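You operate a simulated robot arm through the tools that you are given. There is no shell and no other tool. Be economical: measure what you need, move in short steps, check, and stop when the job is done.

Carry out the task below with a simulated robot arm. There is one attempt and no reset: what you move stays moved.

JOB
Run the green bearing at high speed and pocket it as the checker says.
Fine: close the cover before RUN, open it after the result; GOOD to the pocket marked GOOD, else to WORN; leave the cover open.

The check looks at the end state, three seconds after you hand in, the way a careful person would. Anything else that was tipped, shoved, dropped, spilled or broken makes it a failure. Lids that push on must go on centred and level and be pressed home; caps that screw on are set level and turned clockwise until they are tight.

ROBOT AND FRAMES
A 6-joint arm with a two-finger parallel gripper, fixed in place. Base frame: the origin is at the foot of the arm, x ahead of it, y to its left, z up; the work surface is at about z = 79. Units: cm, degrees, N and s.
With the tool pointing down near the work surface it reaches from about 26 to 68 cm from the base axis. Its first joint turns from -66.0 to 66.0 degrees. Payload 2.9 kg.
Tool frame: the origin (TCP) lies between the finger pads and is the grasp point; the fingertips stand 3 cm ahead of it; z points along the fingers, y is the line along which they close. Largest opening 11 cm; finger width 2, thickness 1; the body of the gripper, 4.8 by 11.2 cm, starts 5.5 cm behind the TCP.
Orientation is told as [roll, pitch, yaw] about the base's x, y, z axes, in that order, counted from this pose: with the fingers straight down and closing along the base's y, the tool's x points along the base's -x, its y along +y and its z along -z.

CONTROLS
- The arm moves only by the tool apply_moves. Its argument "series" is a list that holds one entry, the list of rows, each a list of 6 numbers: the shift along the tool's x, y, z in cm, then the turn, a rotation vector about the tool's x, y, z in degrees. In form: [[[dx, dy, dz, ax, ay, az], ...]]. A call has 1 to 10 rows; each row is the pose to reach, as a shift and turn from the pose commanded when the call began, along the tool's axes at that moment. "fingers" is the opening in per cent of the stroke, from 0 (shut) to 100 (fully open), set as the call begins (left out, the last holds). A row lasts 0.2 s, in which the tool goes at most 5 cm and 8.6 degrees; a call with a longer step from one row to the next is refused whole, and so is a gripper value outside its range. A pose out of reach is approached as far as the arm can. The call stops where the force on the tool passes 70 N (or 10 N more than at its start, if that is more) or the arm is blocked; 0.2 s more then pass. Each finger travels about 10.8 cm/s and halts on what it meets, pressing with about 24 N; the grip force reading is that of the motor and also rises with nothing between the fingers. The clock runs only during rows and for 0.2 s after the last one: add rows that repeat a pose to give the fingers time. The reply holds the time, the measured pose of the TCP, the force on the tool along the base axes, the opening and the grip force, in the units named above and with some noise, and new pictures: "show" is both (left out), scene, wrist or none.
- Cameras (640 x 400 px; columns grow to the right, rows downward): "scene" is fixed at [10.54, 44.86, 137.7]; the picture's right is [-0.62, -0.78, 0.00], its down [-0.47, 0.37, -0.80] and it looks along [0.63, -0.50, -0.60] (base axes); focal length 356 px, centre (320, 200). "wrist" rides on the gripper at [-3.6, 0, -5.7] in the tool frame; the picture's right is [0.00, -1.00, 0.00], its down [0.97, 0.00, -0.24] and it looks along [0.24, 0.00, 0.97] (tool axes); focal length 218 px, centre (320, 200).
- probe_pixels(camera, pixels): for up to 12 pixels [column, row] of the newest picture of that camera ("zoom" is the newest enlarged one), the place [x, y, z] in the base frame of the surface seen there, good to about 0.2 cm, but the place of the scene camera against the robot may be out by one fixed shift of up to 2.5 cm in any direction. It takes no simulated time.
- zoom(camera, box): a new picture of the part [left, top, right, bottom] of that camera's present view, enlarged. It takes no simulated time.
- close_job(): hands the job in; it is judged then, once.

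Work in short steps. Measure before you move; look again where a grasp or a placing could have gone wrong, and mend it. You have 80 turns and 150 pictures in all, those below and enlarged ones among them. Open the gripper and draw the arm clear of the work before you hand the job in, unless the task says otherwise; then end with one line.

The tools are called after ">>>" as a command line: name --argument value ..., lists and objects as JSON in quotes. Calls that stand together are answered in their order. apply_moves: Moves the arm, as the interface text tells. Its arguments: {"type":"object","properties":{"series":{"type":"array","items":{"type":"array","items":{"type":"array","items":{"type":"number"}}}},"fingers":{"type":"number"},"show":{"type":"string","enum":["both","scene","wrist","none"]}},"required":["series"]} The other tools are called the same way: probe_pixels (camera, pixels) gives the place of the surface under pixels of a picture; zoom (camera, box) takes an enlarged picture of a part of a camera's view; close_job () hands the job in.

At the start:

```text
time_s: 0.0
position: [37.0, 19.0, 115.83]
ee_rot: [0.0, 0.0, 0.0]
force: [0.5, -0.3, 0.0]
opening: 11.0
gripper_force: 0.1
```

scene: 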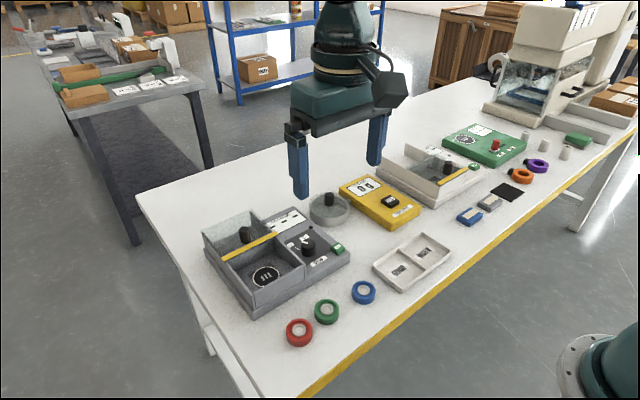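
wrist: 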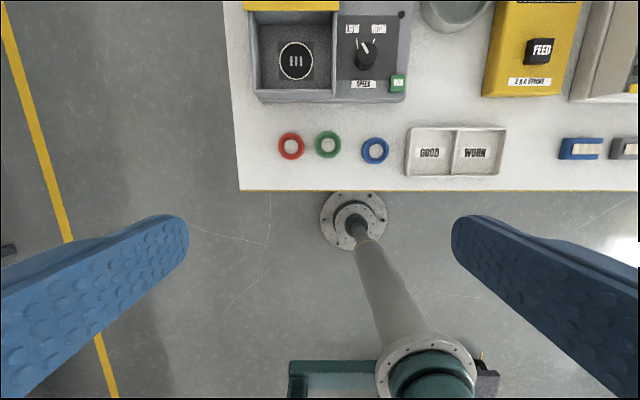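

The scene shows the tester (grey box at about (275,260)), bearings at (298,332), (326,311), (363,292), and a pocket tray at (412,262). I'll zoom in and measure them.

>>> zoom --camera "scene" --box '[190, 180, 370, 320]'

>>> zoom --camera "wrist" --box '[230, 0, 530, 190]'

>>> probe_pixels --camera "wrist" --pixels '[[328, 134], [328, 145], [296, 60], [366, 60], [398, 84], [430, 153], [475, 153], [290, 6], [248, 30], [365, 42], [258, 98], [340, 165]]'

```text
2.86 times, centred on (280, 250) of scene
```

zoom: 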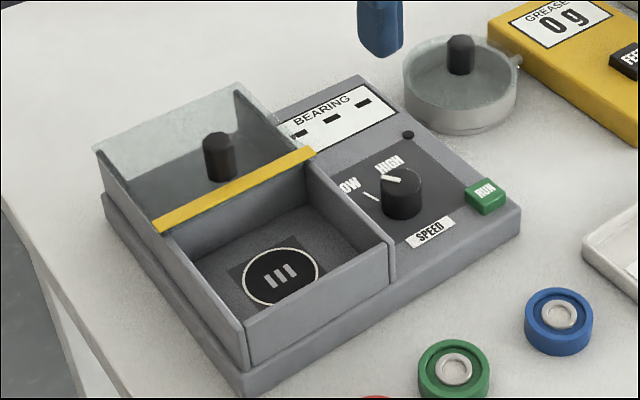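

```text
2.11 times, centred on (380, 95) of wrist
```

zoom: 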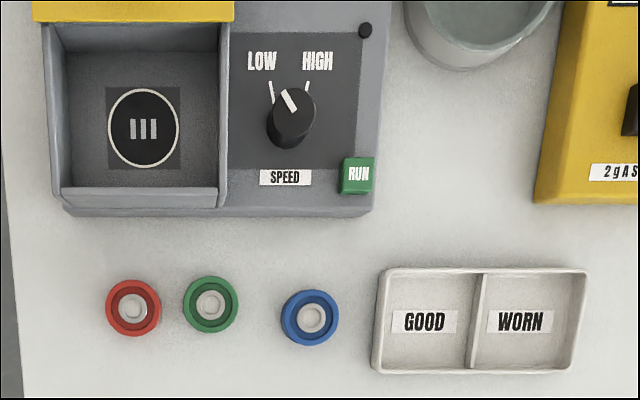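

```text
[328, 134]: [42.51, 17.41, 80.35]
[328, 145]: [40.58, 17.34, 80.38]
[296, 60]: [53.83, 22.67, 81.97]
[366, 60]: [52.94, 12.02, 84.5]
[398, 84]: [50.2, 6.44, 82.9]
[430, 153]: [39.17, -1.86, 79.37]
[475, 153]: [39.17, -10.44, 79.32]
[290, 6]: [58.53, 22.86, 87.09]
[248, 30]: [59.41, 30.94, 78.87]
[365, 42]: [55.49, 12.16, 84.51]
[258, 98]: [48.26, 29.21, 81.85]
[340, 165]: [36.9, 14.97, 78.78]
```

The knob pointer can't be judged from this angle, so I'll move the wrist above the tester and look straight down.

>>> apply_moves --series '[[[-4.5, 0, 0, 0, 0, 0], [-9, 0, 0, 0, 0, 0], [-13.5, -0.5, 0, 0, 0, 0], [-18, -1, 0, 0, 0, 0], [-20, -1, 0, 0, 0, 0]]]' --show "both"

```text
time_s: 1.2
position: [56.96, 17.87, 115.83]
ee_rot: [0.0, 0.0, 0.0]
force: [0.3, -0.3, -0.9]
opening: 11.0
gripper_force: 0.1
```

scene: 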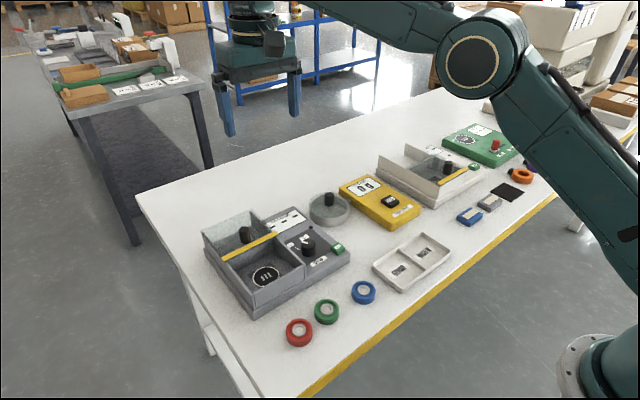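
wrist: 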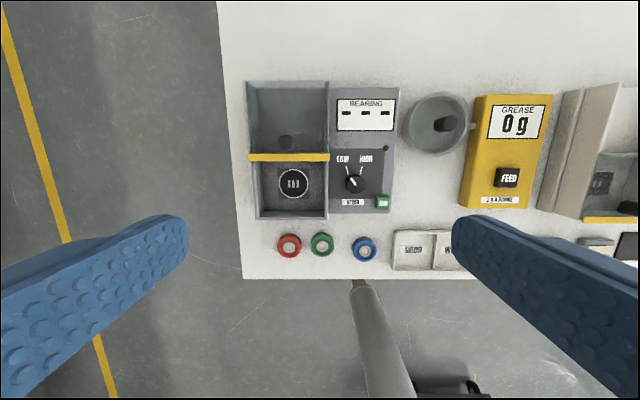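

The tester sits at about (320,150) in the wrist view. I'll zoom in and probe its parts.

>>> zoom --camera "wrist" --box '[235, 70, 475, 220]'

>>> probe_pixels --camera "wrist" --pixels '[[294, 182], [354, 182], [351, 185], [383, 203], [285, 143], [250, 157], [329, 157], [290, 158], [330, 190], [321, 235], [346, 170], [363, 170]]'

```text
2.67 times, centred on (355, 145) of wrist
```

zoom: 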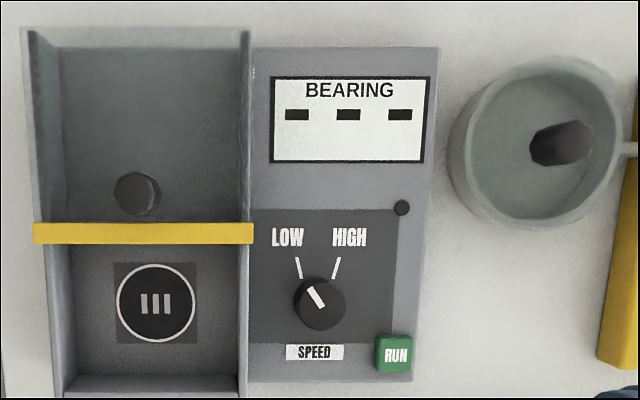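

```text
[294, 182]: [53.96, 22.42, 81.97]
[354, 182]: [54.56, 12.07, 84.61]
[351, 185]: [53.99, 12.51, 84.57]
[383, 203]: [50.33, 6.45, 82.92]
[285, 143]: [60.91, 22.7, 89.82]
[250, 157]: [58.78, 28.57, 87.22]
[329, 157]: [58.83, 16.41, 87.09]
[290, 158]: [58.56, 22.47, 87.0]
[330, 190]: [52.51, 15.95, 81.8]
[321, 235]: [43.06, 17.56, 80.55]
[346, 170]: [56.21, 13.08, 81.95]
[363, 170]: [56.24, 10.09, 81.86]
```

The knob mark points at LOW, so it has to be turned clockwise to HIGH. First I'll drop down over the green bearing to measure it.

>>> apply_moves --series '[[[3.2, 0, 3, 0, 0, 0], [6.4, 0, 6, 0, 0, 0], [9.6, 0, 9, 0, 0, 0], [12.8, 0, 12, 0, 0, 0], [15.5, -0.5, 15, 0, 0, 0], [15.5, -0.5, 15, 0, 0, 0]]]' --fingers 65 --show "wrist"

```text
time_s: 2.6
position: [41.23, 17.47, 100.62]
ee_rot: [-0.1, 0.0, 0.0]
force: [-1.0, -1.1, 0.2]
opening: 7.17
gripper_force: 0.0
```

wrist: 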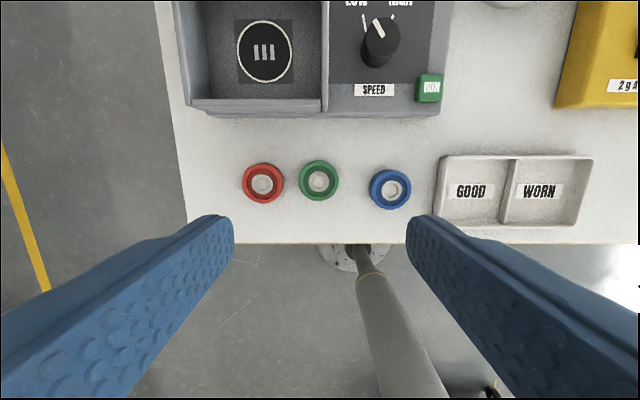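

I'll probe the edges of the green bearing and its neighbours, the tray and the chamber.

>>> zoom --camera "wrist" --box '[170, 0, 450, 220]'

>>> probe_pixels --camera "wrist" --pixels '[[302, 180], [336, 180], [319, 164], [319, 196], [281, 184], [319, 181], [265, 50], [320, 110], [247, 183], [373, 189], [260, 105], [440, 190]]'

```text
1.82 times, centred on (310, 110) of wrist
```

zoom: 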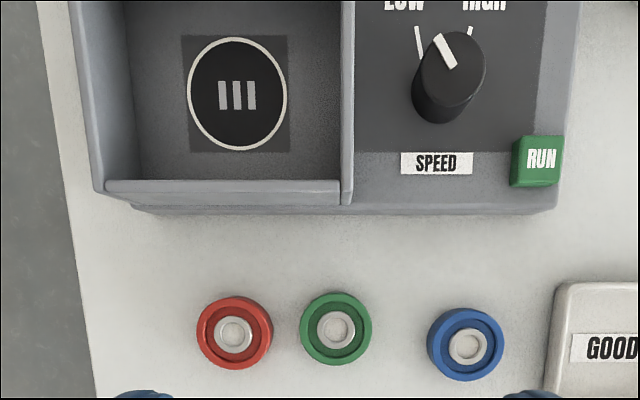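

```text
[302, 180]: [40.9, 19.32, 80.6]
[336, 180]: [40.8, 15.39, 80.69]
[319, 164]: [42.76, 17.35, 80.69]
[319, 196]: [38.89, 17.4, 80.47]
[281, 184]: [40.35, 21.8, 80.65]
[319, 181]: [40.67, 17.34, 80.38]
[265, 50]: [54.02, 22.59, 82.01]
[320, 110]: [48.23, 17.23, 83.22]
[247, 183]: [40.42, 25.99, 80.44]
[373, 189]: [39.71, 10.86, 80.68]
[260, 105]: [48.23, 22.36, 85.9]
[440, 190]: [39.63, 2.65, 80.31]
```

Green bearing: centre about (40.83,17.37), radius about 2.05, top at 80.7. There is about 2.2 cm of space to the red one. I'll open to 5.2 cm and drop to just above it.

>>> apply_moves --series '[[[0.5, -0.1, 4, 0, 0, 0], [0.5, -0.1, 8, 0, 0, 0], [0.5, -0.1, 12, 0, 0, 0], [0.5, -0.1, 14, 0, 0, 0], [0.5, -0.1, 14, 0, 0, 0]]]' --fingers 47 --show "wrist"

```text
time_s: 3.8
position: [40.72, 17.38, 86.62]
ee_rot: [0.0, 0.0, -0.1]
force: [-0.1, 0.4, 0.1]
opening: 5.17
gripper_force: 0.0
```

wrist: 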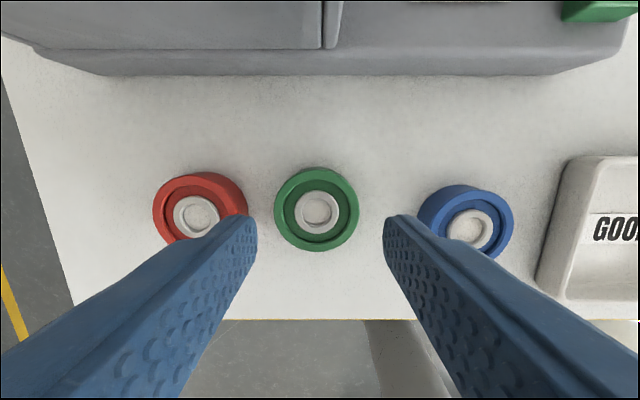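

The fingers straddle the green bearing, whose centre is at (317,210). I'll descend 4.3 cm to grasp height without closing.

>>> apply_moves --series '[[[-0.1, 0, 2, 0, 0, 0], [-0.1, 0, 3.5, 0, 0, 0], [-0.1, 0, 4.3, 0, 0, 0], [-0.1, 0, 4.3, 0, 0, 0]]]' --show "wrist"

```text
time_s: 4.8
position: [41.01, 17.21, 82.38]
ee_rot: [0.0, 0.0, 0.0]
force: [0.0, 0.5, 1.2]
opening: 5.16
gripper_force: 0.0
```

wrist: 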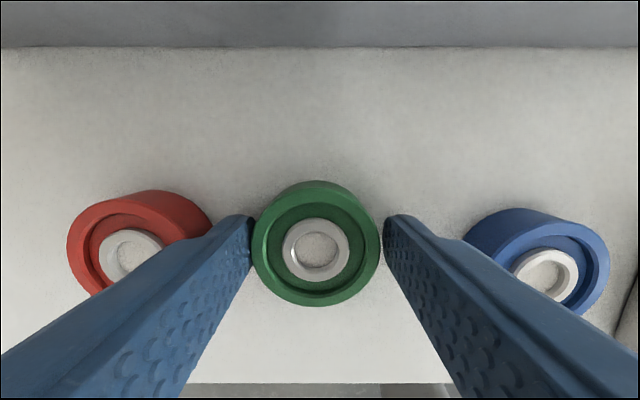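

The pads straddle the bearing cleanly. I'll close on it and lift.

>>> apply_moves --series '[[[0, 0, 0, 0, 0, 0], [0, 0, 0, 0, 0, 0], [0, 0, 0, 0, 0, 0], [0, 0, -3, 0, 0, 0], [0, 0, -7, 0, 0, 0], [0, 0, -11, 0, 0, 0], [0, 0, -11, 0, 0, 0]]]' --fingers 0 --show "both"

```text
time_s: 6.4
position: [40.98, 17.51, 93.34]
ee_rot: [0.0, 0.0, 0.0]
force: [-0.7, -0.3, -0.5]
opening: 4.63
gripper_force: 24.0
```

scene: 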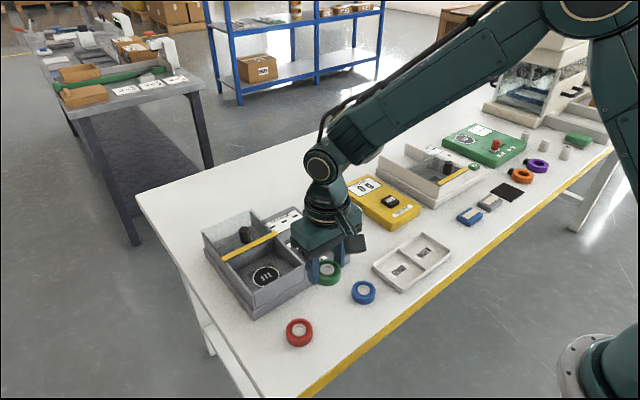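
wrist: 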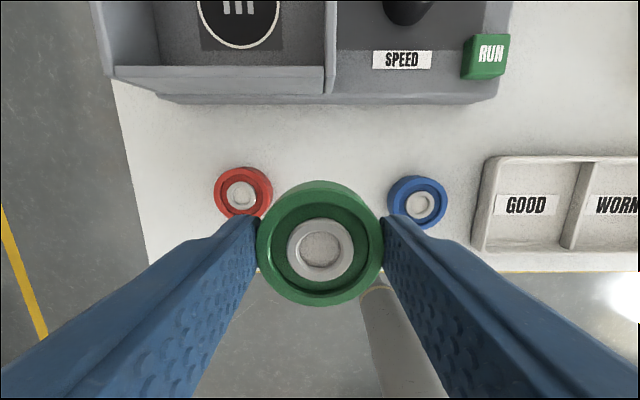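

The bearing is held (opening 4.63, force 24). I'll move it over the turntable at (54.0,22.5).

>>> apply_moves --series '[[[-2, 1, -1, 0, 0, 0], [-5, 2, -1, 0, 0, 0], [-9, 3.5, -1, 0, 0, 0], [-12, 4.6, -1, 0, 0, 0], [-13.1, 5.1, -1, 0, 0, 0], [-13.1, 5.1, -1, 0, 0, 0]]]' --show "both"

```text
time_s: 7.8
position: [54.22, 22.31, 94.56]
ee_rot: [0.0, 0.0, 0.0]
force: [-0.7, 0.4, -0.6]
opening: 4.69
gripper_force: 24.0
```

scene: 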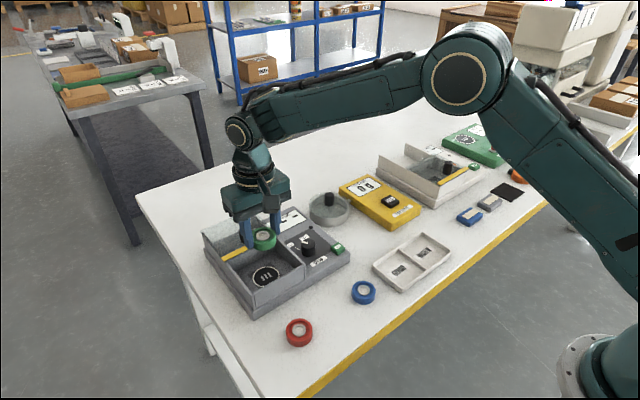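
wrist: 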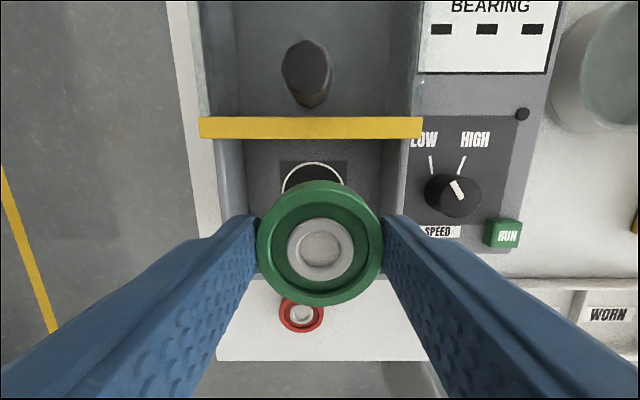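

It's lined up over the disc. I'll go down 7.5 cm and check before setting it down.

>>> apply_moves --series '[[[0.05, 0.1, 3, 0, 0, 0], [0.05, 0.1, 5.5, 0, 0, 0], [0.05, 0.1, 7.5, 0, 0, 0], [0.05, 0.1, 7.5, 0, 0, 0]]]' --show "both"

```text
time_s: 8.8
position: [54.1, 22.4, 87.03]
ee_rot: [0.0, -0.1, 0.0]
force: [0.1, 0.1, -0.4]
opening: 4.67
gripper_force: 23.7
```

scene: 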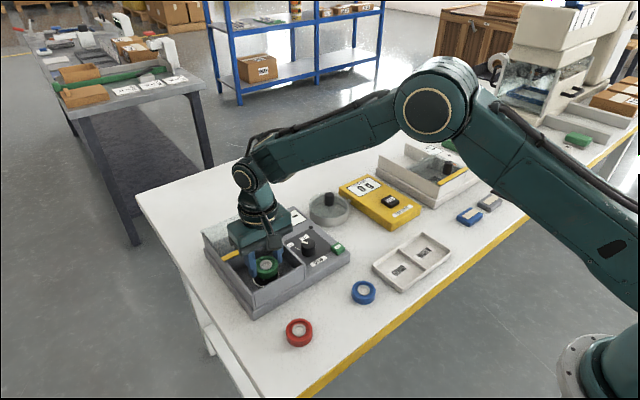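
wrist: 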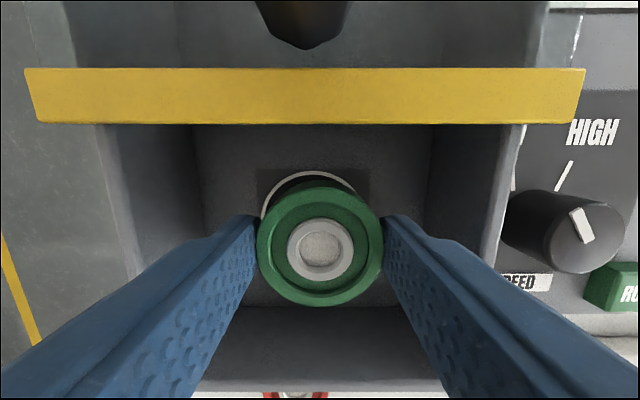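

The visible arc of the circle has its apex near (308,172), so it may sit slightly left of the bearing. I'll probe its edges.

>>> zoom --camera "wrist" --box '[220, 140, 420, 310]'

>>> probe_pixels --camera "wrist" --pixels '[[257, 172], [367, 172], [308, 172], [263, 212], [353, 187], [321, 245], [308, 180]]'

```text
2.35 times, centred on (320, 225) of wrist
```

zoom: 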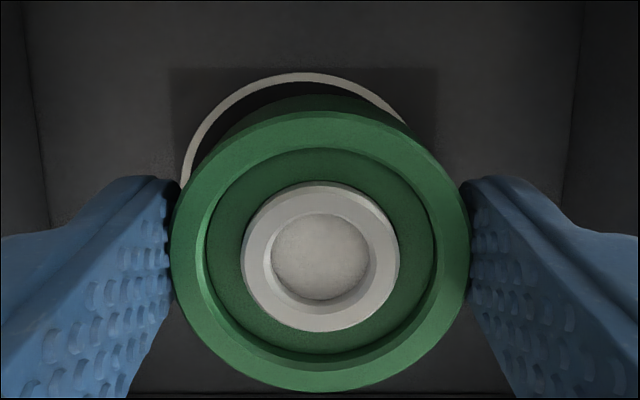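

```text
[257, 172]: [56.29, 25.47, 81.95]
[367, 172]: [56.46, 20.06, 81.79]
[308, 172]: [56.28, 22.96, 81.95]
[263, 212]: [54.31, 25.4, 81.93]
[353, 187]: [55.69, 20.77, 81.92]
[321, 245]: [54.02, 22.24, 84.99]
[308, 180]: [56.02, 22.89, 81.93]
```

The disc centre comes out near (53.85,22.7), with the bearing at (54.0,22.3). I'll shift by (-0.15,+0.35) and set it down.

>>> apply_moves --series '[[[0.15, 0.35, 0, 0, 0, 0], [0.15, 0.35, 0.8, 0, 0, 0], [0.15, 0.35, 1.2, 0, 0, 0], [0.15, 0.35, 1.4, 0, 0, 0], [0.15, 0.35, 1.4, 0, 0, 0]]]' --show "wrist"

```text
time_s: 10.0
position: [53.9, 22.92, 85.64]
ee_rot: [0.0, 0.1, 0.0]
force: [-0.3, -0.9, -1.0]
opening: 4.68
gripper_force: 24.6
```

wrist: 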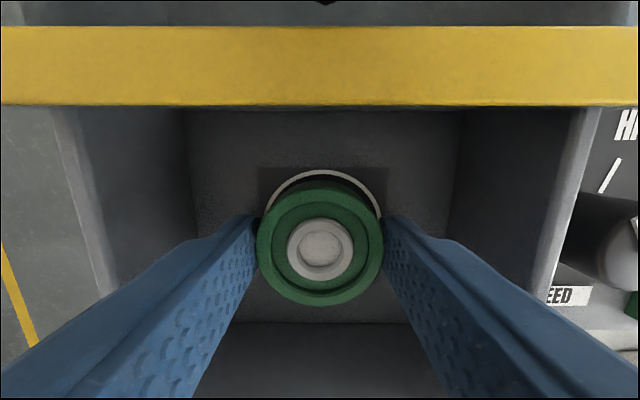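

It's centred sideways now (square spans 258–386, bearing at 320). I'll lower slightly to find contact.

>>> apply_moves --series '[[[0, 0, 0.1, 0, 0, 0], [0, 0, 0.15, 0, 0, 0], [0, 0, 0.15, 0, 0, 0]]]' --show "none"

```text
time_s: 10.8
position: [53.9, 22.84, 85.46]
ee_rot: [-0.1, 0.0, 0.0]
force: [0.3, -0.2, -1.0]
opening: 4.66
gripper_force: 24.1
```

>>> apply_moves --series '[[[0, 0, 0.1, 0, 0, 0], [0, 0, 0.2, 0, 0, 0], [0, 0, 0.2, 0, 0, 0]]]' --show "wrist"

```text
time_s: 11.6
position: [53.9, 22.88, 85.51]
ee_rot: [0.0, -0.1, 0.1]
force: [-2.3, 0.3, 9.7]
opening: 4.69
gripper_force: 24.0
```

wrist: 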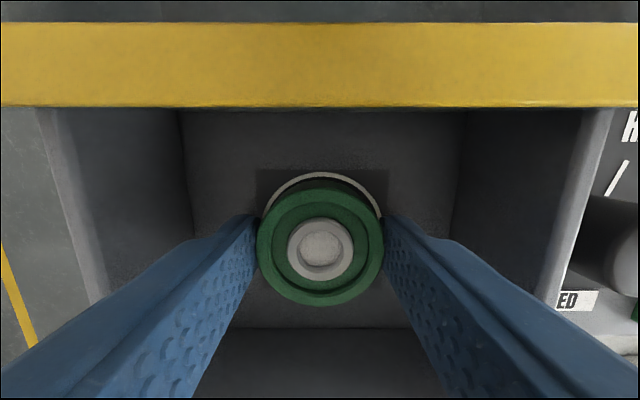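

It's down (9.7 N of contact force). I'll open the fingers and raise straight up.

>>> apply_moves --series '[[[0, 0, 0, 0, 0, 0], [0, 0, 0, 0, 0, 0], [0, 0, -2, 0, 0, 0], [0, 0, -6, 0, 0, 0], [0, 0, -10, 0, 0, 0], [0, 0, -13, 0, 0, 0], [0, 0, -13, 0, 0, 0]]]' --fingers 60 --show "both"

```text
time_s: 13.2
position: [53.59, 22.91, 98.52]
ee_rot: [0.0, 0.0, 0.0]
force: [0.7, -0.9, -1.3]
opening: 6.6
gripper_force: 0.1
```

scene: 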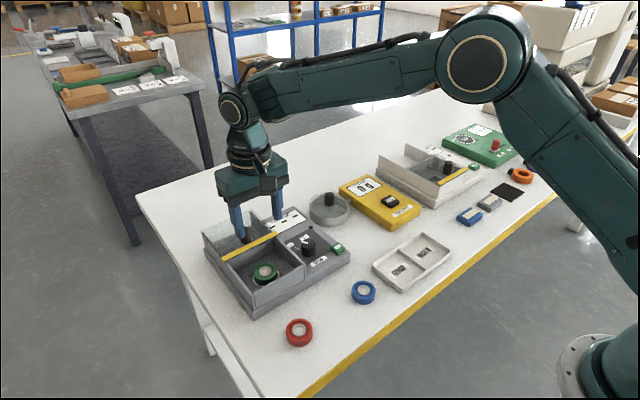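
wrist: 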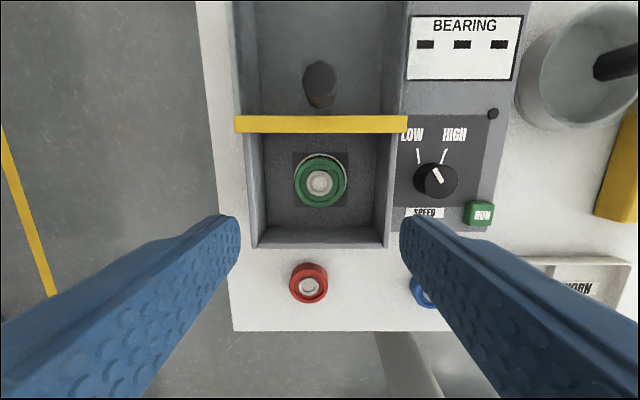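

The bearing sits centred on the disc. Next I'll move over the speed knob near (54.3,12.1).

>>> apply_moves --series '[[[0, -3, 0, 0, 0, 0], [0, -7, 0, 0, 0, 0], [-0.3, -10.7, 0, 0, 0, 0], [-0.3, -10.7, 2, 0, 0, 0], [-0.3, -10.7, 2, 0, 0, 0]]]' --show "wrist"

>>> zoom --camera "wrist" --box '[240, 100, 400, 260]'

```text
time_s: 14.4
position: [54.05, 12.34, 96.46]
ee_rot: [0.0, 0.1, 0.1]
force: [0.3, 0.1, 0.5]
opening: 6.59
gripper_force: 0.1
```

wrist: 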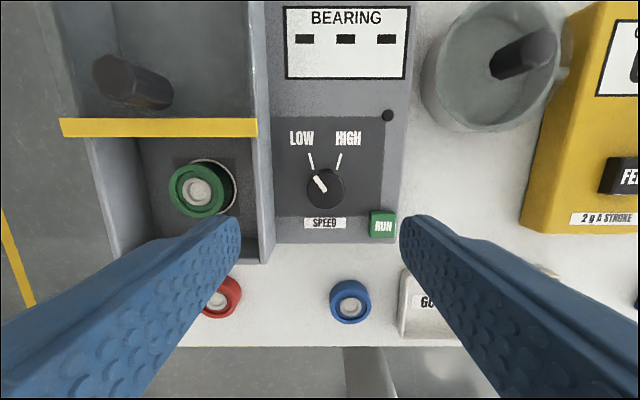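

```text
2.50 times, centred on (320, 180) of wrist
```

zoom: 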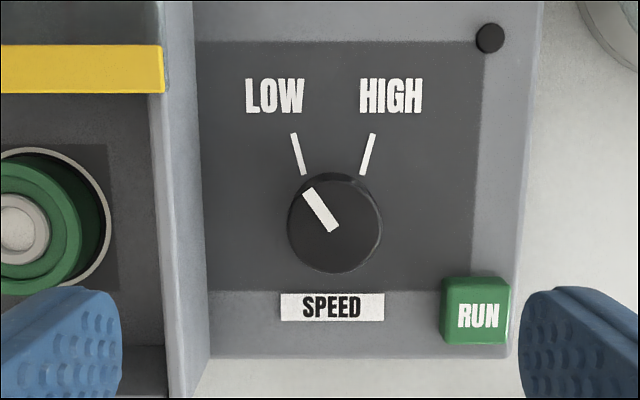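

The mark leans left towards LOW, about 34° in this view. I'll probe the knob's edges, the mark, the tick marks and RUN.

>>> probe_pixels --camera "zoom" --pixels '[[307, 191], [333, 229], [294, 135], [304, 173], [373, 135], [362, 173], [335, 225], [335, 183], [298, 225], [375, 225], [335, 264], [476, 315]]'

```text
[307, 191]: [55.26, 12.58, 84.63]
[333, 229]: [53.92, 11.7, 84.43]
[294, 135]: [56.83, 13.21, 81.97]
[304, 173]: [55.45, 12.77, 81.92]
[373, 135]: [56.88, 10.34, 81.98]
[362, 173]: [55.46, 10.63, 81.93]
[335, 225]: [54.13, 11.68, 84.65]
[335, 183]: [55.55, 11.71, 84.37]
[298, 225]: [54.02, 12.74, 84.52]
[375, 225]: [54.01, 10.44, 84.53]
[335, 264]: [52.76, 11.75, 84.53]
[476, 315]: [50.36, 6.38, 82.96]
```

The knob centre is (54.1,11.7), top 84.6, radius 1.4. The mark sits at about +33° and HIGH at about -32°. I'll come down around it with a 4.6 cm opening.

>>> apply_moves --series '[[[0.2, -0.55, 3, 0, 0, 0], [0.2, -0.55, 6, 0, 0, 0], [0.2, -0.55, 8.5, 0, 0, 0], [0.2, -0.55, 10.6, 0, 0, 0], [0.2, -0.55, 10.6, 0, 0, 0]]]' --fingers 42 --show "both"

```text
time_s: 15.6
position: [54.0, 11.63, 85.6]
ee_rot: [0.1, 0.0, 0.0]
force: [-0.4, 0.3, -0.1]
opening: 4.62
gripper_force: 0.0
```

scene: 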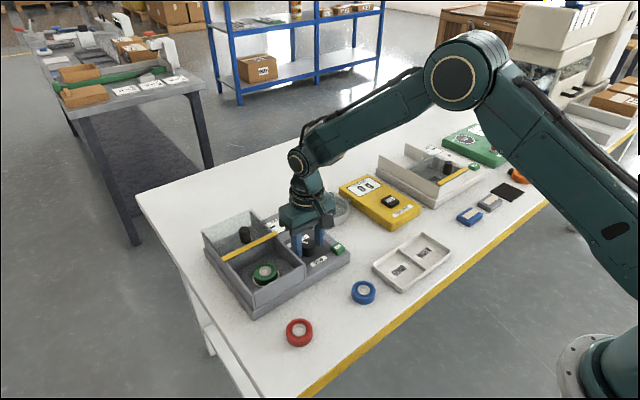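
wrist: 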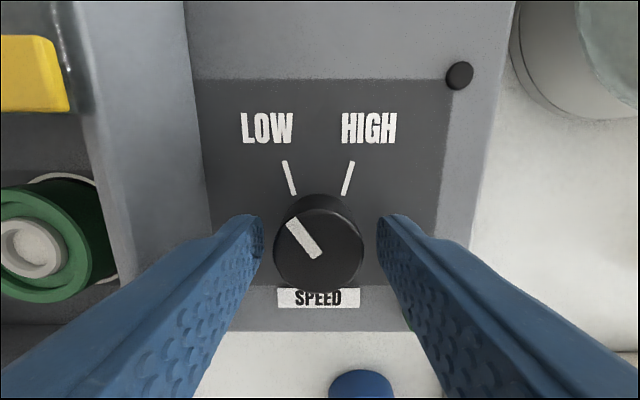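

The knob is between the pads. I'll close on it and turn clockwise from above (+az), about 64°.

>>> apply_moves --series '[[[0, 0, 0, 0, 0, 0], [0, 0, 0, 0, 0, 0], [0, 0, 0, 0, 0, 8.4], [0, 0, 0, 0, 0, 16.8], [0, 0, 0, 0, 0, 25], [0, 0, 0, 0, 0, 33], [0, 0, 0, 0, 0, 41], [0, 0, 0, 0, 0, 49], [0, 0, 0, 0, 0, 57], [0, 0, 0, 0, 0, 64]]]' --fingers 0 --show "wrist"

```text
time_s: 17.8
position: [54.06, 11.83, 85.58]
ee_rot: [-0.2, 0.1, -64.0]
force: [-0.7, 20.0, -13.1]
opening: 3.11
gripper_force: 44.8
```

wrist: 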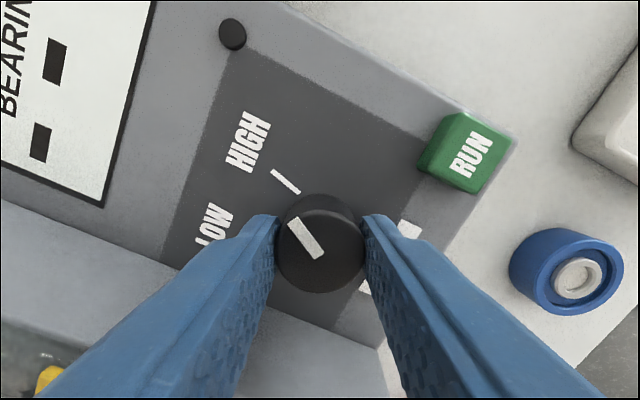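

The mark now points at the HIGH tick. I'll release, rise and turn back.

>>> apply_moves --series '[[[0, 0, 0, 0, 0, 0], [0, 0, 0, 0, 0, 0], [0, 0, -3, 0, 0, 0], [0, 0, -7, 0, 0, -8], [0, 0, -10, 0, 0, -16], [0, 0, -10, 0, 0, -24], [0, 0, -10, 0, 0, -32], [0, 0, -10, 0, 0, -40], [0, 0, -10, 0, 0, -48], [0, 0, -10, 0, 0, -56]]]' --fingers 45 --show "none"

>>> apply_moves --series '[[[0, 0, 0, 0, 0, -8], [0, 0, 0, 0, 0, -8]]]' --show "wrist"

>>> zoom --camera "wrist" --box '[240, 100, 400, 260]'

```text
time_s: 20.0
position: [54.15, 11.7, 95.76]
ee_rot: [-0.1, 0.1, -7.9]
force: [-0.6, 0.2, 0.3]
opening: 4.95
gripper_force: 0.0
```

```text
time_s: 20.6
position: [53.96, 11.62, 95.73]
ee_rot: [-0.1, 0.0, 0.1]
force: [0.5, 0.5, 0.1]
opening: 4.96
gripper_force: 0.0
```

wrist: 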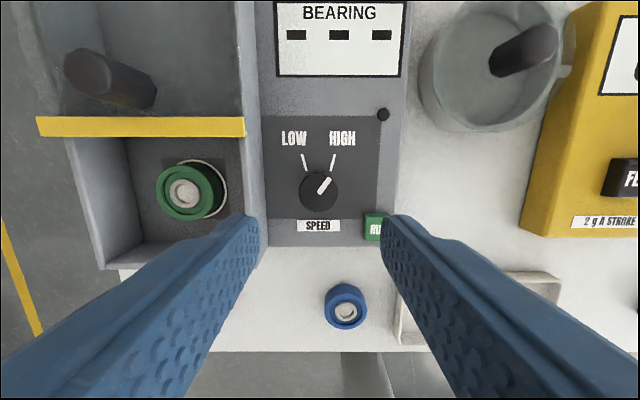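

```text
2.50 times, centred on (320, 180) of wrist
```

zoom: 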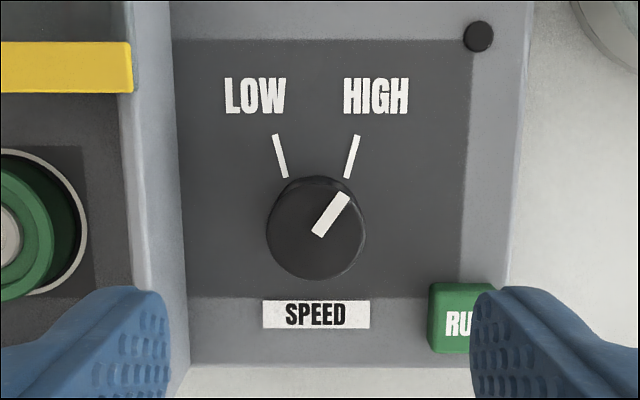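

The knob is at HIGH. Next I'll check the cover and its handle in both views.

>>> apply_moves --series '[[[0, 3, -2, 0, 0, 0], [0, 7, -4, 0, 0, 0], [0, 11, -5, 0, 0, 0], [0, 11, -5, 0, 0, 0]]]' --show "both"

>>> zoom --camera "wrist" --box '[210, 0, 410, 260]'

>>> zoom --camera "scene" --box '[190, 200, 310, 320]'

```text
time_s: 21.6
position: [54.16, 22.62, 100.55]
ee_rot: [0.0, -0.2, 0.0]
force: [0.7, -0.1, -0.2]
opening: 4.98
gripper_force: 0.0
```

scene: 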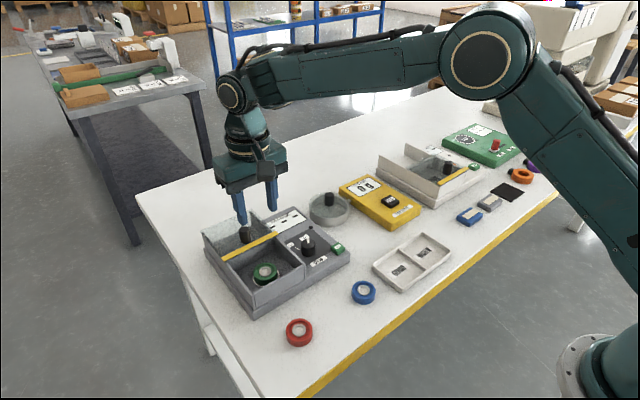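
wrist: 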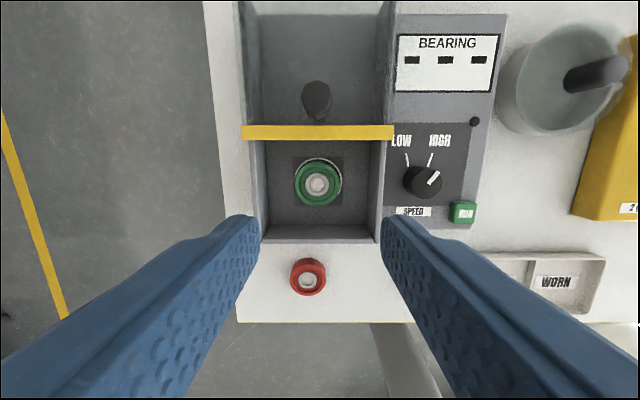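

```text
1.54 times, centred on (310, 130) of wrist
```

zoom: 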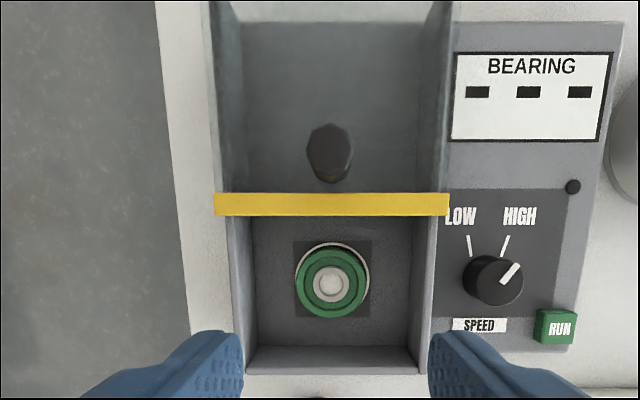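

```text
3.33 times, centred on (250, 260) of scene
```

zoom: 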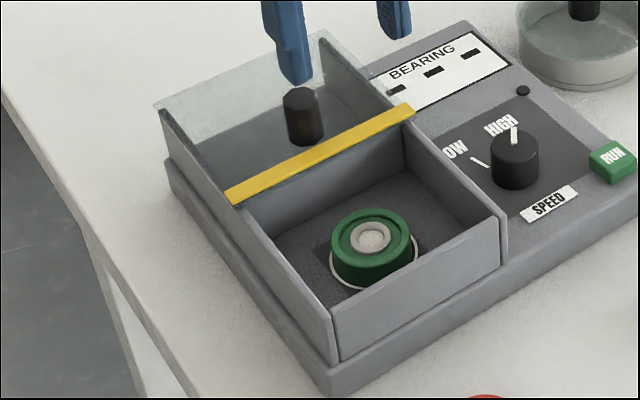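

The cover is a glass plate on the rear half with a yellow front edge and a black handle at (316,97), so it slides toward the front wall. I'll probe the handle, glass and walls.

>>> probe_pixels --camera "wrist" --pixels '[[317, 90], [305, 95], [328, 95], [317, 115], [317, 84], [280, 60], [320, 132], [320, 125], [320, 139], [320, 228], [320, 240], [360, 20]]'

>>> probe_pixels --camera "scene" --pixels '[[249, 233], [247, 228], [257, 228], [241, 230]]'

```text
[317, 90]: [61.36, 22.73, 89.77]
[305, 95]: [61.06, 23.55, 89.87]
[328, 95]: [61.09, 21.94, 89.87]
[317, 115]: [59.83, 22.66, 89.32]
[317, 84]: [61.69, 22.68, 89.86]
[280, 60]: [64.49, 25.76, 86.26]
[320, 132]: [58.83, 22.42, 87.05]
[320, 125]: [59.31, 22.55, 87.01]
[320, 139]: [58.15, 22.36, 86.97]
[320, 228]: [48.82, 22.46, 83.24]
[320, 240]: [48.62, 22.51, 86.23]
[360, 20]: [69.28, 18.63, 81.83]
```

```text
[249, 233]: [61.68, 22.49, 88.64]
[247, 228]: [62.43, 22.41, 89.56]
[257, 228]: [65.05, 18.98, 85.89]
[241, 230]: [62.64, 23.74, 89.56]
```

Handle centre is (60.9,22.75), top 89.85, with the plate at about 86.5. I'll descend around it.

>>> apply_moves --series '[[[-3, 0, 0, 0, 0, 0], [-6.8, 0.05, 2, 0, 0, 0], [-6.8, 0.05, 6, 0, 0, 0], [-6.8, 0.05, 9, 0, 0, 0], [-6.8, 0.05, 10.2, 0, 0, 0], [-6.8, 0.05, 10.2, 0, 0, 0]]]' --fingers 38 --show "both"

```text
time_s: 23.0
position: [60.85, 22.64, 90.56]
ee_rot: [0.0, 0.1, 0.0]
force: [0.2, 0.3, -0.1]
opening: 4.18
gripper_force: 0.0
```

scene: 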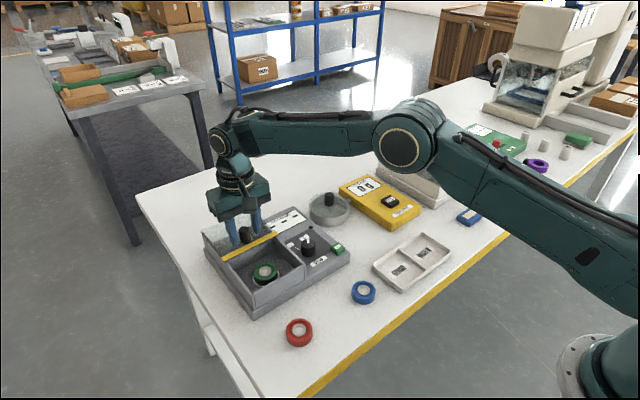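
wrist: 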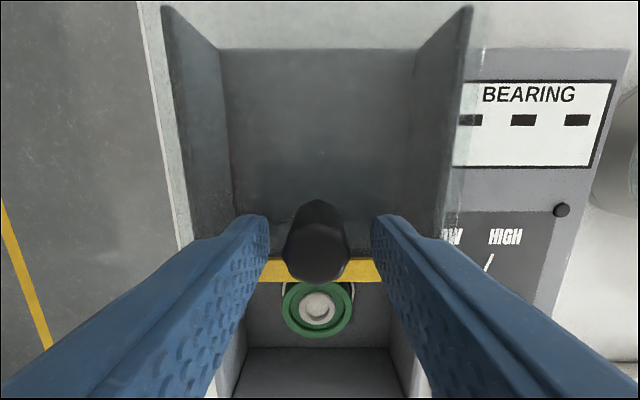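

The handle is between the pads. I'll close and pull 3 cm toward the front, then check.

>>> apply_moves --series '[[[0, 0, 0, 0, 0, 0], [0, 0, 0, 0, 0, 0], [1, 0, 0, 0, 0, 0], [2, 0, 0, 0, 0, 0], [3, 0, 0, 0, 0, 0]]]' --fingers 0 --show "both"

```text
time_s: 24.2
position: [57.86, 22.73, 90.51]
ee_rot: [0.0, -0.1, 0.1]
force: [0.5, 10.1, 4.0]
opening: 2.15
gripper_force: 45.1
```

scene: 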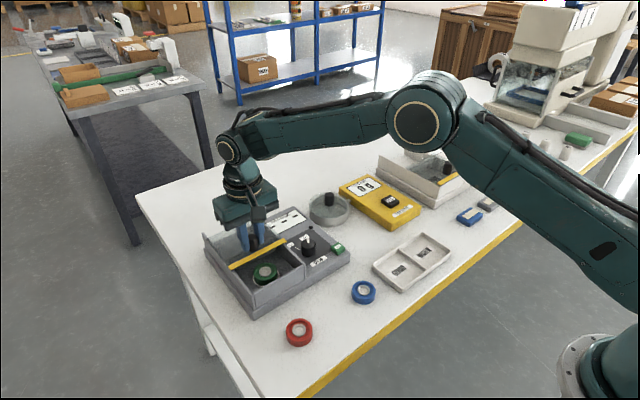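
wrist: 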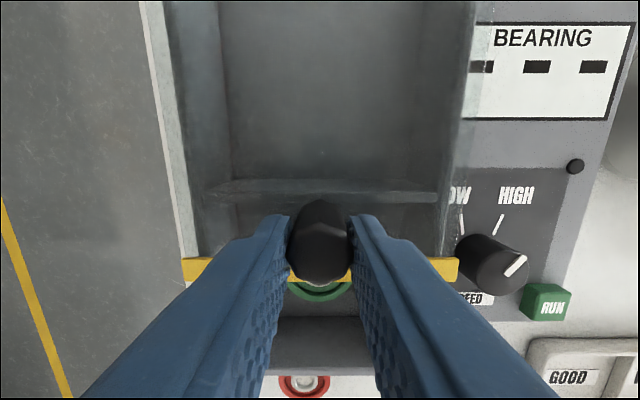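

The cover is sliding: the yellow edge has moved forward, with only a small sideways force. I'll keep pulling toward the front stop.

>>> apply_moves --series '[[[1.2, 0.08, 0, 0, 0, 0], [2.4, 0.08, 0, 0, 0, 0], [3.6, 0.08, 0, 0, 0, 0], [4.8, 0.08, 0, 0, 0, 0], [5.8, 0.08, 0, 0, 0, 0], [6.3, 0.08, 0, 0, 0, 0], [6.3, 0.08, 0, 0, 0, 0]]]' --show "both"

```text
time_s: 25.8
position: [51.57, 22.8, 90.5]
ee_rot: [0.1, 0.0, 0.0]
force: [-0.2, 6.7, 13.7]
opening: 2.12
gripper_force: 45.3
```

scene: 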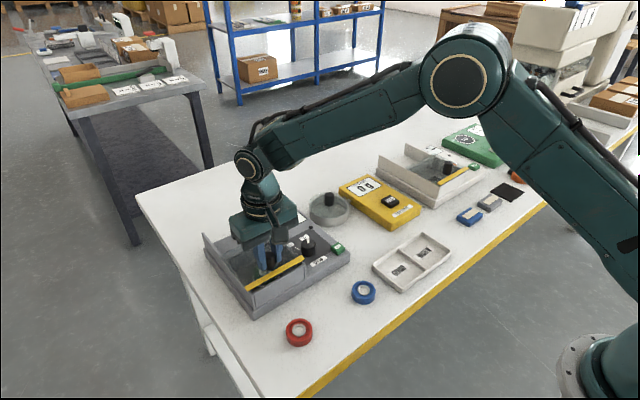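
wrist: 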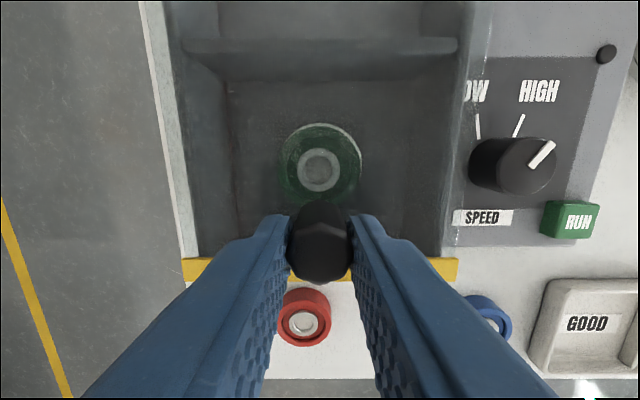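

The cover is over the bearing and nearly at the front wall. I'll step on until it resists.

>>> apply_moves --series '[[[0.3, 0, -0.05, 0, 0, 0], [0.5, 0, -0.05, 0, 0, 0], [0.7, 0, -0.05, 0, 0, 0], [0.7, 0, -0.05, 0, 0, 0]]]' --show "none"

```text
time_s: 26.8
position: [50.72, 22.75, 90.42]
ee_rot: [0.0, 0.0, 0.0]
force: [-0.6, 8.5, 8.3]
opening: 2.12
gripper_force: 45.1
```

>>> apply_moves --series '[[[0.2, 0, 0, 0, 0, 0], [0.4, 0, 0, 0, 0, 0], [0.6, 0, 0, 0, 0, 0], [0.6, 0, 0, 0, 0, 0]]]' --show "both"

```text
time_s: 27.8
position: [50.44, 22.81, 90.55]
ee_rot: [0.2, -0.5, 0.1]
force: [26.2, 16.6, -10.8]
opening: 2.15
gripper_force: 44.6
```

scene: 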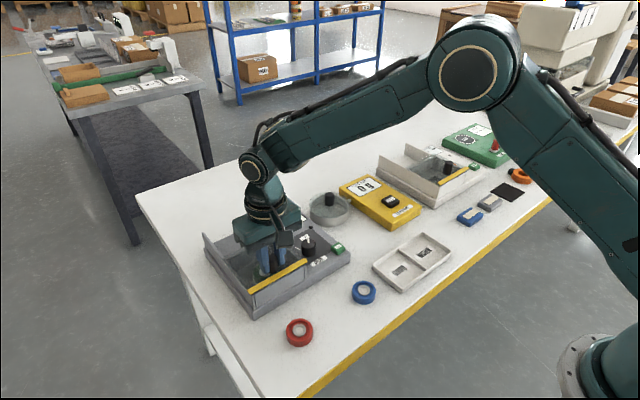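
wrist: 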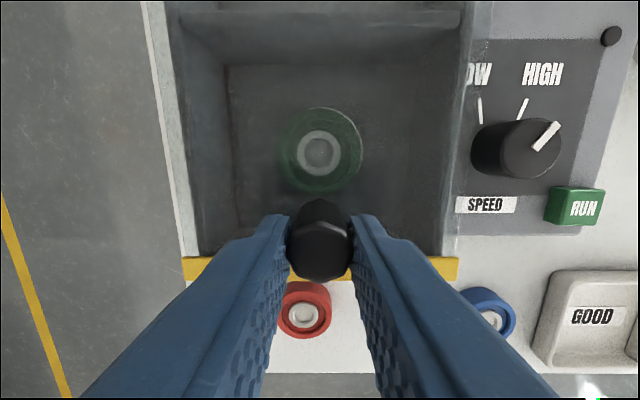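

There's 26 N of resistance, so the cover is closed. I'll back off the strain, release, rise, and close the fingers to press RUN.

>>> apply_moves --series '[[[-0.2, 0, 0, 0, 0, 0], [-0.2, 0, 0, 0, 0, 0], [-0.2, 0, 0, 0, 0, 0], [-0.2, 0, -4, 0, 0, 0], [-0.2, 0, -8, 0, 0, 0], [-0.2, -4, -8, 0, 0, 0], [-0.2, -8, -8, 0, 0, 0], [-0.2, -12, -8, 0, 0, 0], [-0.2, -16.3, -8, 0, 0, 0]]]' --fingers 40 --show "none"

>>> apply_moves --series '[[[0, 0, 0, 0, 0, 0], [0, 0, 0, 0, 0, 0], [0, 0, 0, 0, 0, 0]]]' --fingers 0 --show "both"

>>> probe_pixels --camera "wrist" --pixels '[[320, 205], [310, 190], [330, 190], [320, 180], [320, 195]]'

```text
time_s: 29.8
position: [50.36, 6.42, 98.49]
ee_rot: [0.0, 0.1, 0.0]
force: [0.3, -0.7, -0.4]
opening: 4.4
gripper_force: 0.1
```

```text
time_s: 30.6
position: [50.37, 6.45, 98.47]
ee_rot: [0.0, 0.0, 0.1]
force: [0.3, 0.0, -0.1]
opening: 0.0
gripper_force: 23.7
```

scene: 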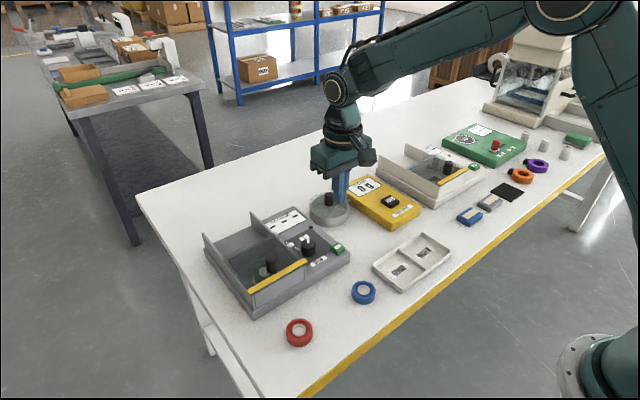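
wrist: 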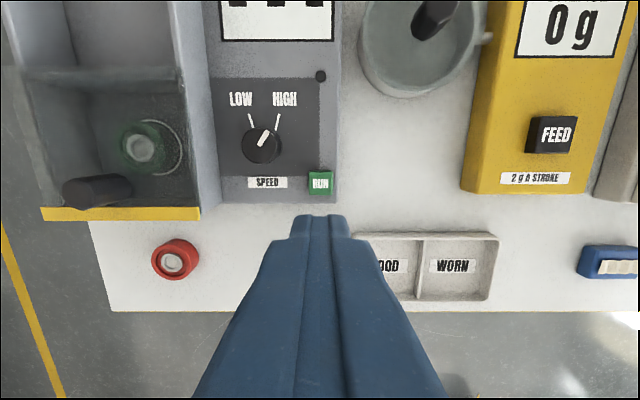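

```text
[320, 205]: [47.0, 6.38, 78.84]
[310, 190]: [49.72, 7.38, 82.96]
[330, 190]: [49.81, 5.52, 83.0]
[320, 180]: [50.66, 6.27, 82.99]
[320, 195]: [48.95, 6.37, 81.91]
```

The cover is closed and the fingertip is over RUN (centre (50.4,6.4), top 82.97). I'll descend to just above it, then press in small steps.

>>> apply_moves --series '[[[0, 0, 4, 0, 0, 0], [0, 0, 8, 0, 0, 0], [0, 0, 11.5, 0, 0, 0], [0, 0, 12.3, 0, 0, 0], [0, 0, 12.6, 0, 0, 0], [0, 0, 12.9, 0, 0, 0], [0, 0, 12.9, 0, 0, 0]]]' --show "both"

```text
time_s: 32.2
position: [50.52, 6.59, 85.64]
ee_rot: [0.0, 0.0, 0.0]
force: [-2.1, -0.2, 3.0]
opening: 0.0
gripper_force: 24.2
```

scene: 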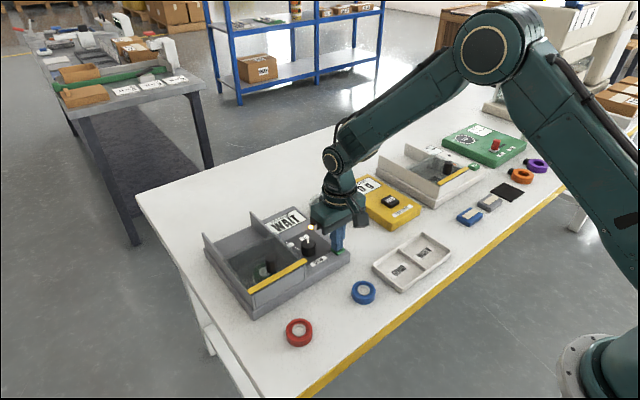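
wrist: 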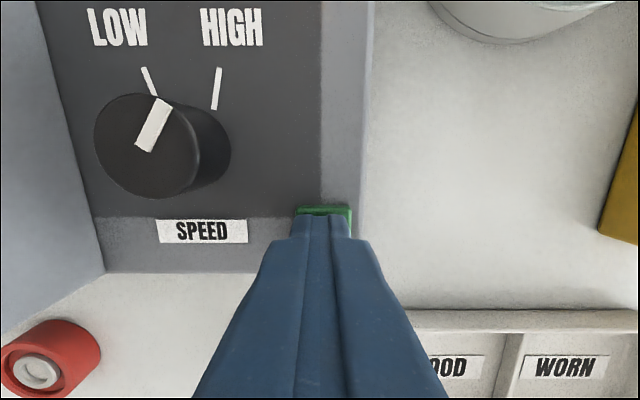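

The display reads WAIT, so the run has started. I'll lift off and go back above the cover handle while it runs.

>>> apply_moves --series '[[[0, 0, -4, 0, 0, 0], [0, 0, -8, 0, 0, 0], [0, 0, -12, 0, 0, 0], [0, 4, -12.9, 0, 0, 0], [0, 8, -12.9, 0, 0, 0], [0, 12, -12.9, 0, 0, 0], [0, 16.3, -12.9, 0, 0, 0], [0, 16.3, -12.9, 0, 0, 0], [0, 16.3, -12.9, 0, 0, 0]]]' --fingers 40 --show "both"

>>> zoom --camera "scene" --box '[190, 190, 360, 320]'

```text
time_s: 34.2
position: [50.25, 23.11, 98.56]
ee_rot: [0.1, 0.0, 0.0]
force: [-0.3, 0.1, -0.2]
opening: 4.39
gripper_force: 0.0
```

scene: 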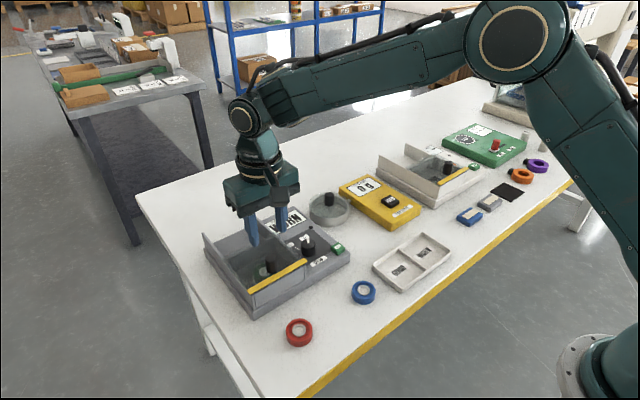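
wrist: 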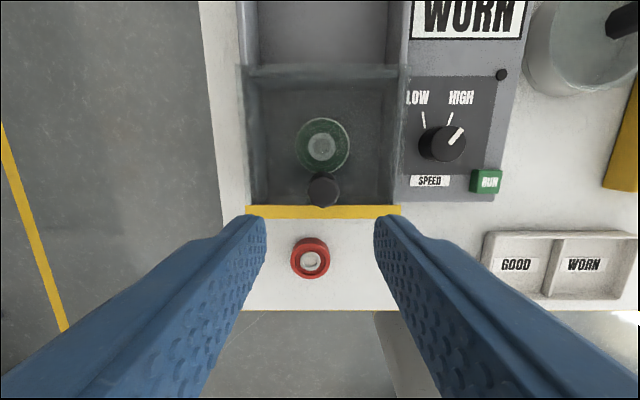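

```text
3.08 times, centred on (275, 255) of scene
```

zoom: 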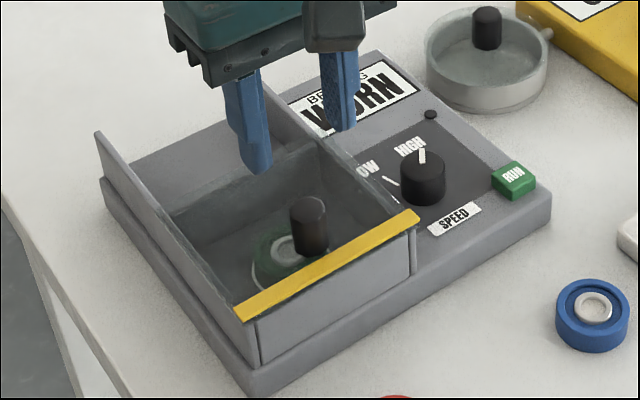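

The display reads WORN. I'll zoom in to confirm the reading and probe the handle.

>>> zoom --camera "wrist" --box '[380, 0, 560, 112]'

>>> probe_pixels --camera "wrist" --pixels '[[323, 185], [310, 185], [337, 185], [323, 175], [323, 211], [516, 265], [583, 265], [560, 265]]'

```text
3.56 times, centred on (470, 56) of wrist
```

zoom: 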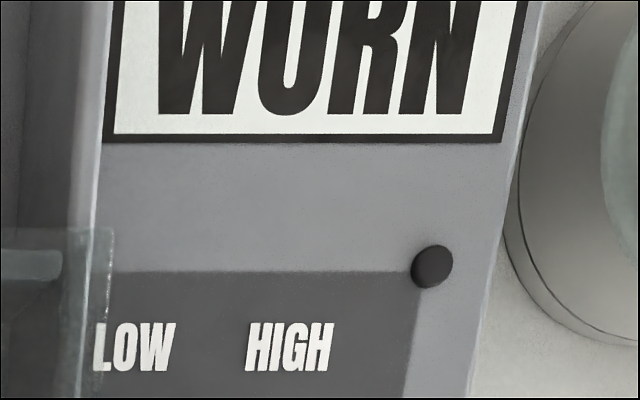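

```text
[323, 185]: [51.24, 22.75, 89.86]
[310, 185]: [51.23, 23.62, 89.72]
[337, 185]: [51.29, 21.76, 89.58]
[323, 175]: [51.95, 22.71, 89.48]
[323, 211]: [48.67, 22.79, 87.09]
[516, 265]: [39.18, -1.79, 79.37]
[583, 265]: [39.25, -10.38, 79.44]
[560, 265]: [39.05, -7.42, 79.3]
```

WORN is confirmed. I'll descend on the handle again.

>>> apply_moves --series '[[[-0.1, 0, 3, 0, 0, 0], [-0.1, 0, 6, 0, 0, 0], [-0.1, 0, 8, 0, 0, 0], [-0.1, 0, 8, 0, 0, 0]]]' --show "wrist"

```text
time_s: 35.2
position: [50.51, 22.92, 90.24]
ee_rot: [0.0, 0.0, 0.0]
force: [0.3, 0.2, 0.1]
opening: 4.38
gripper_force: 0.0
```

wrist: 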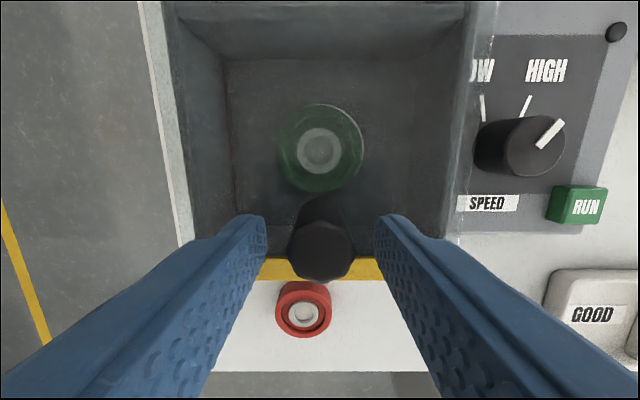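

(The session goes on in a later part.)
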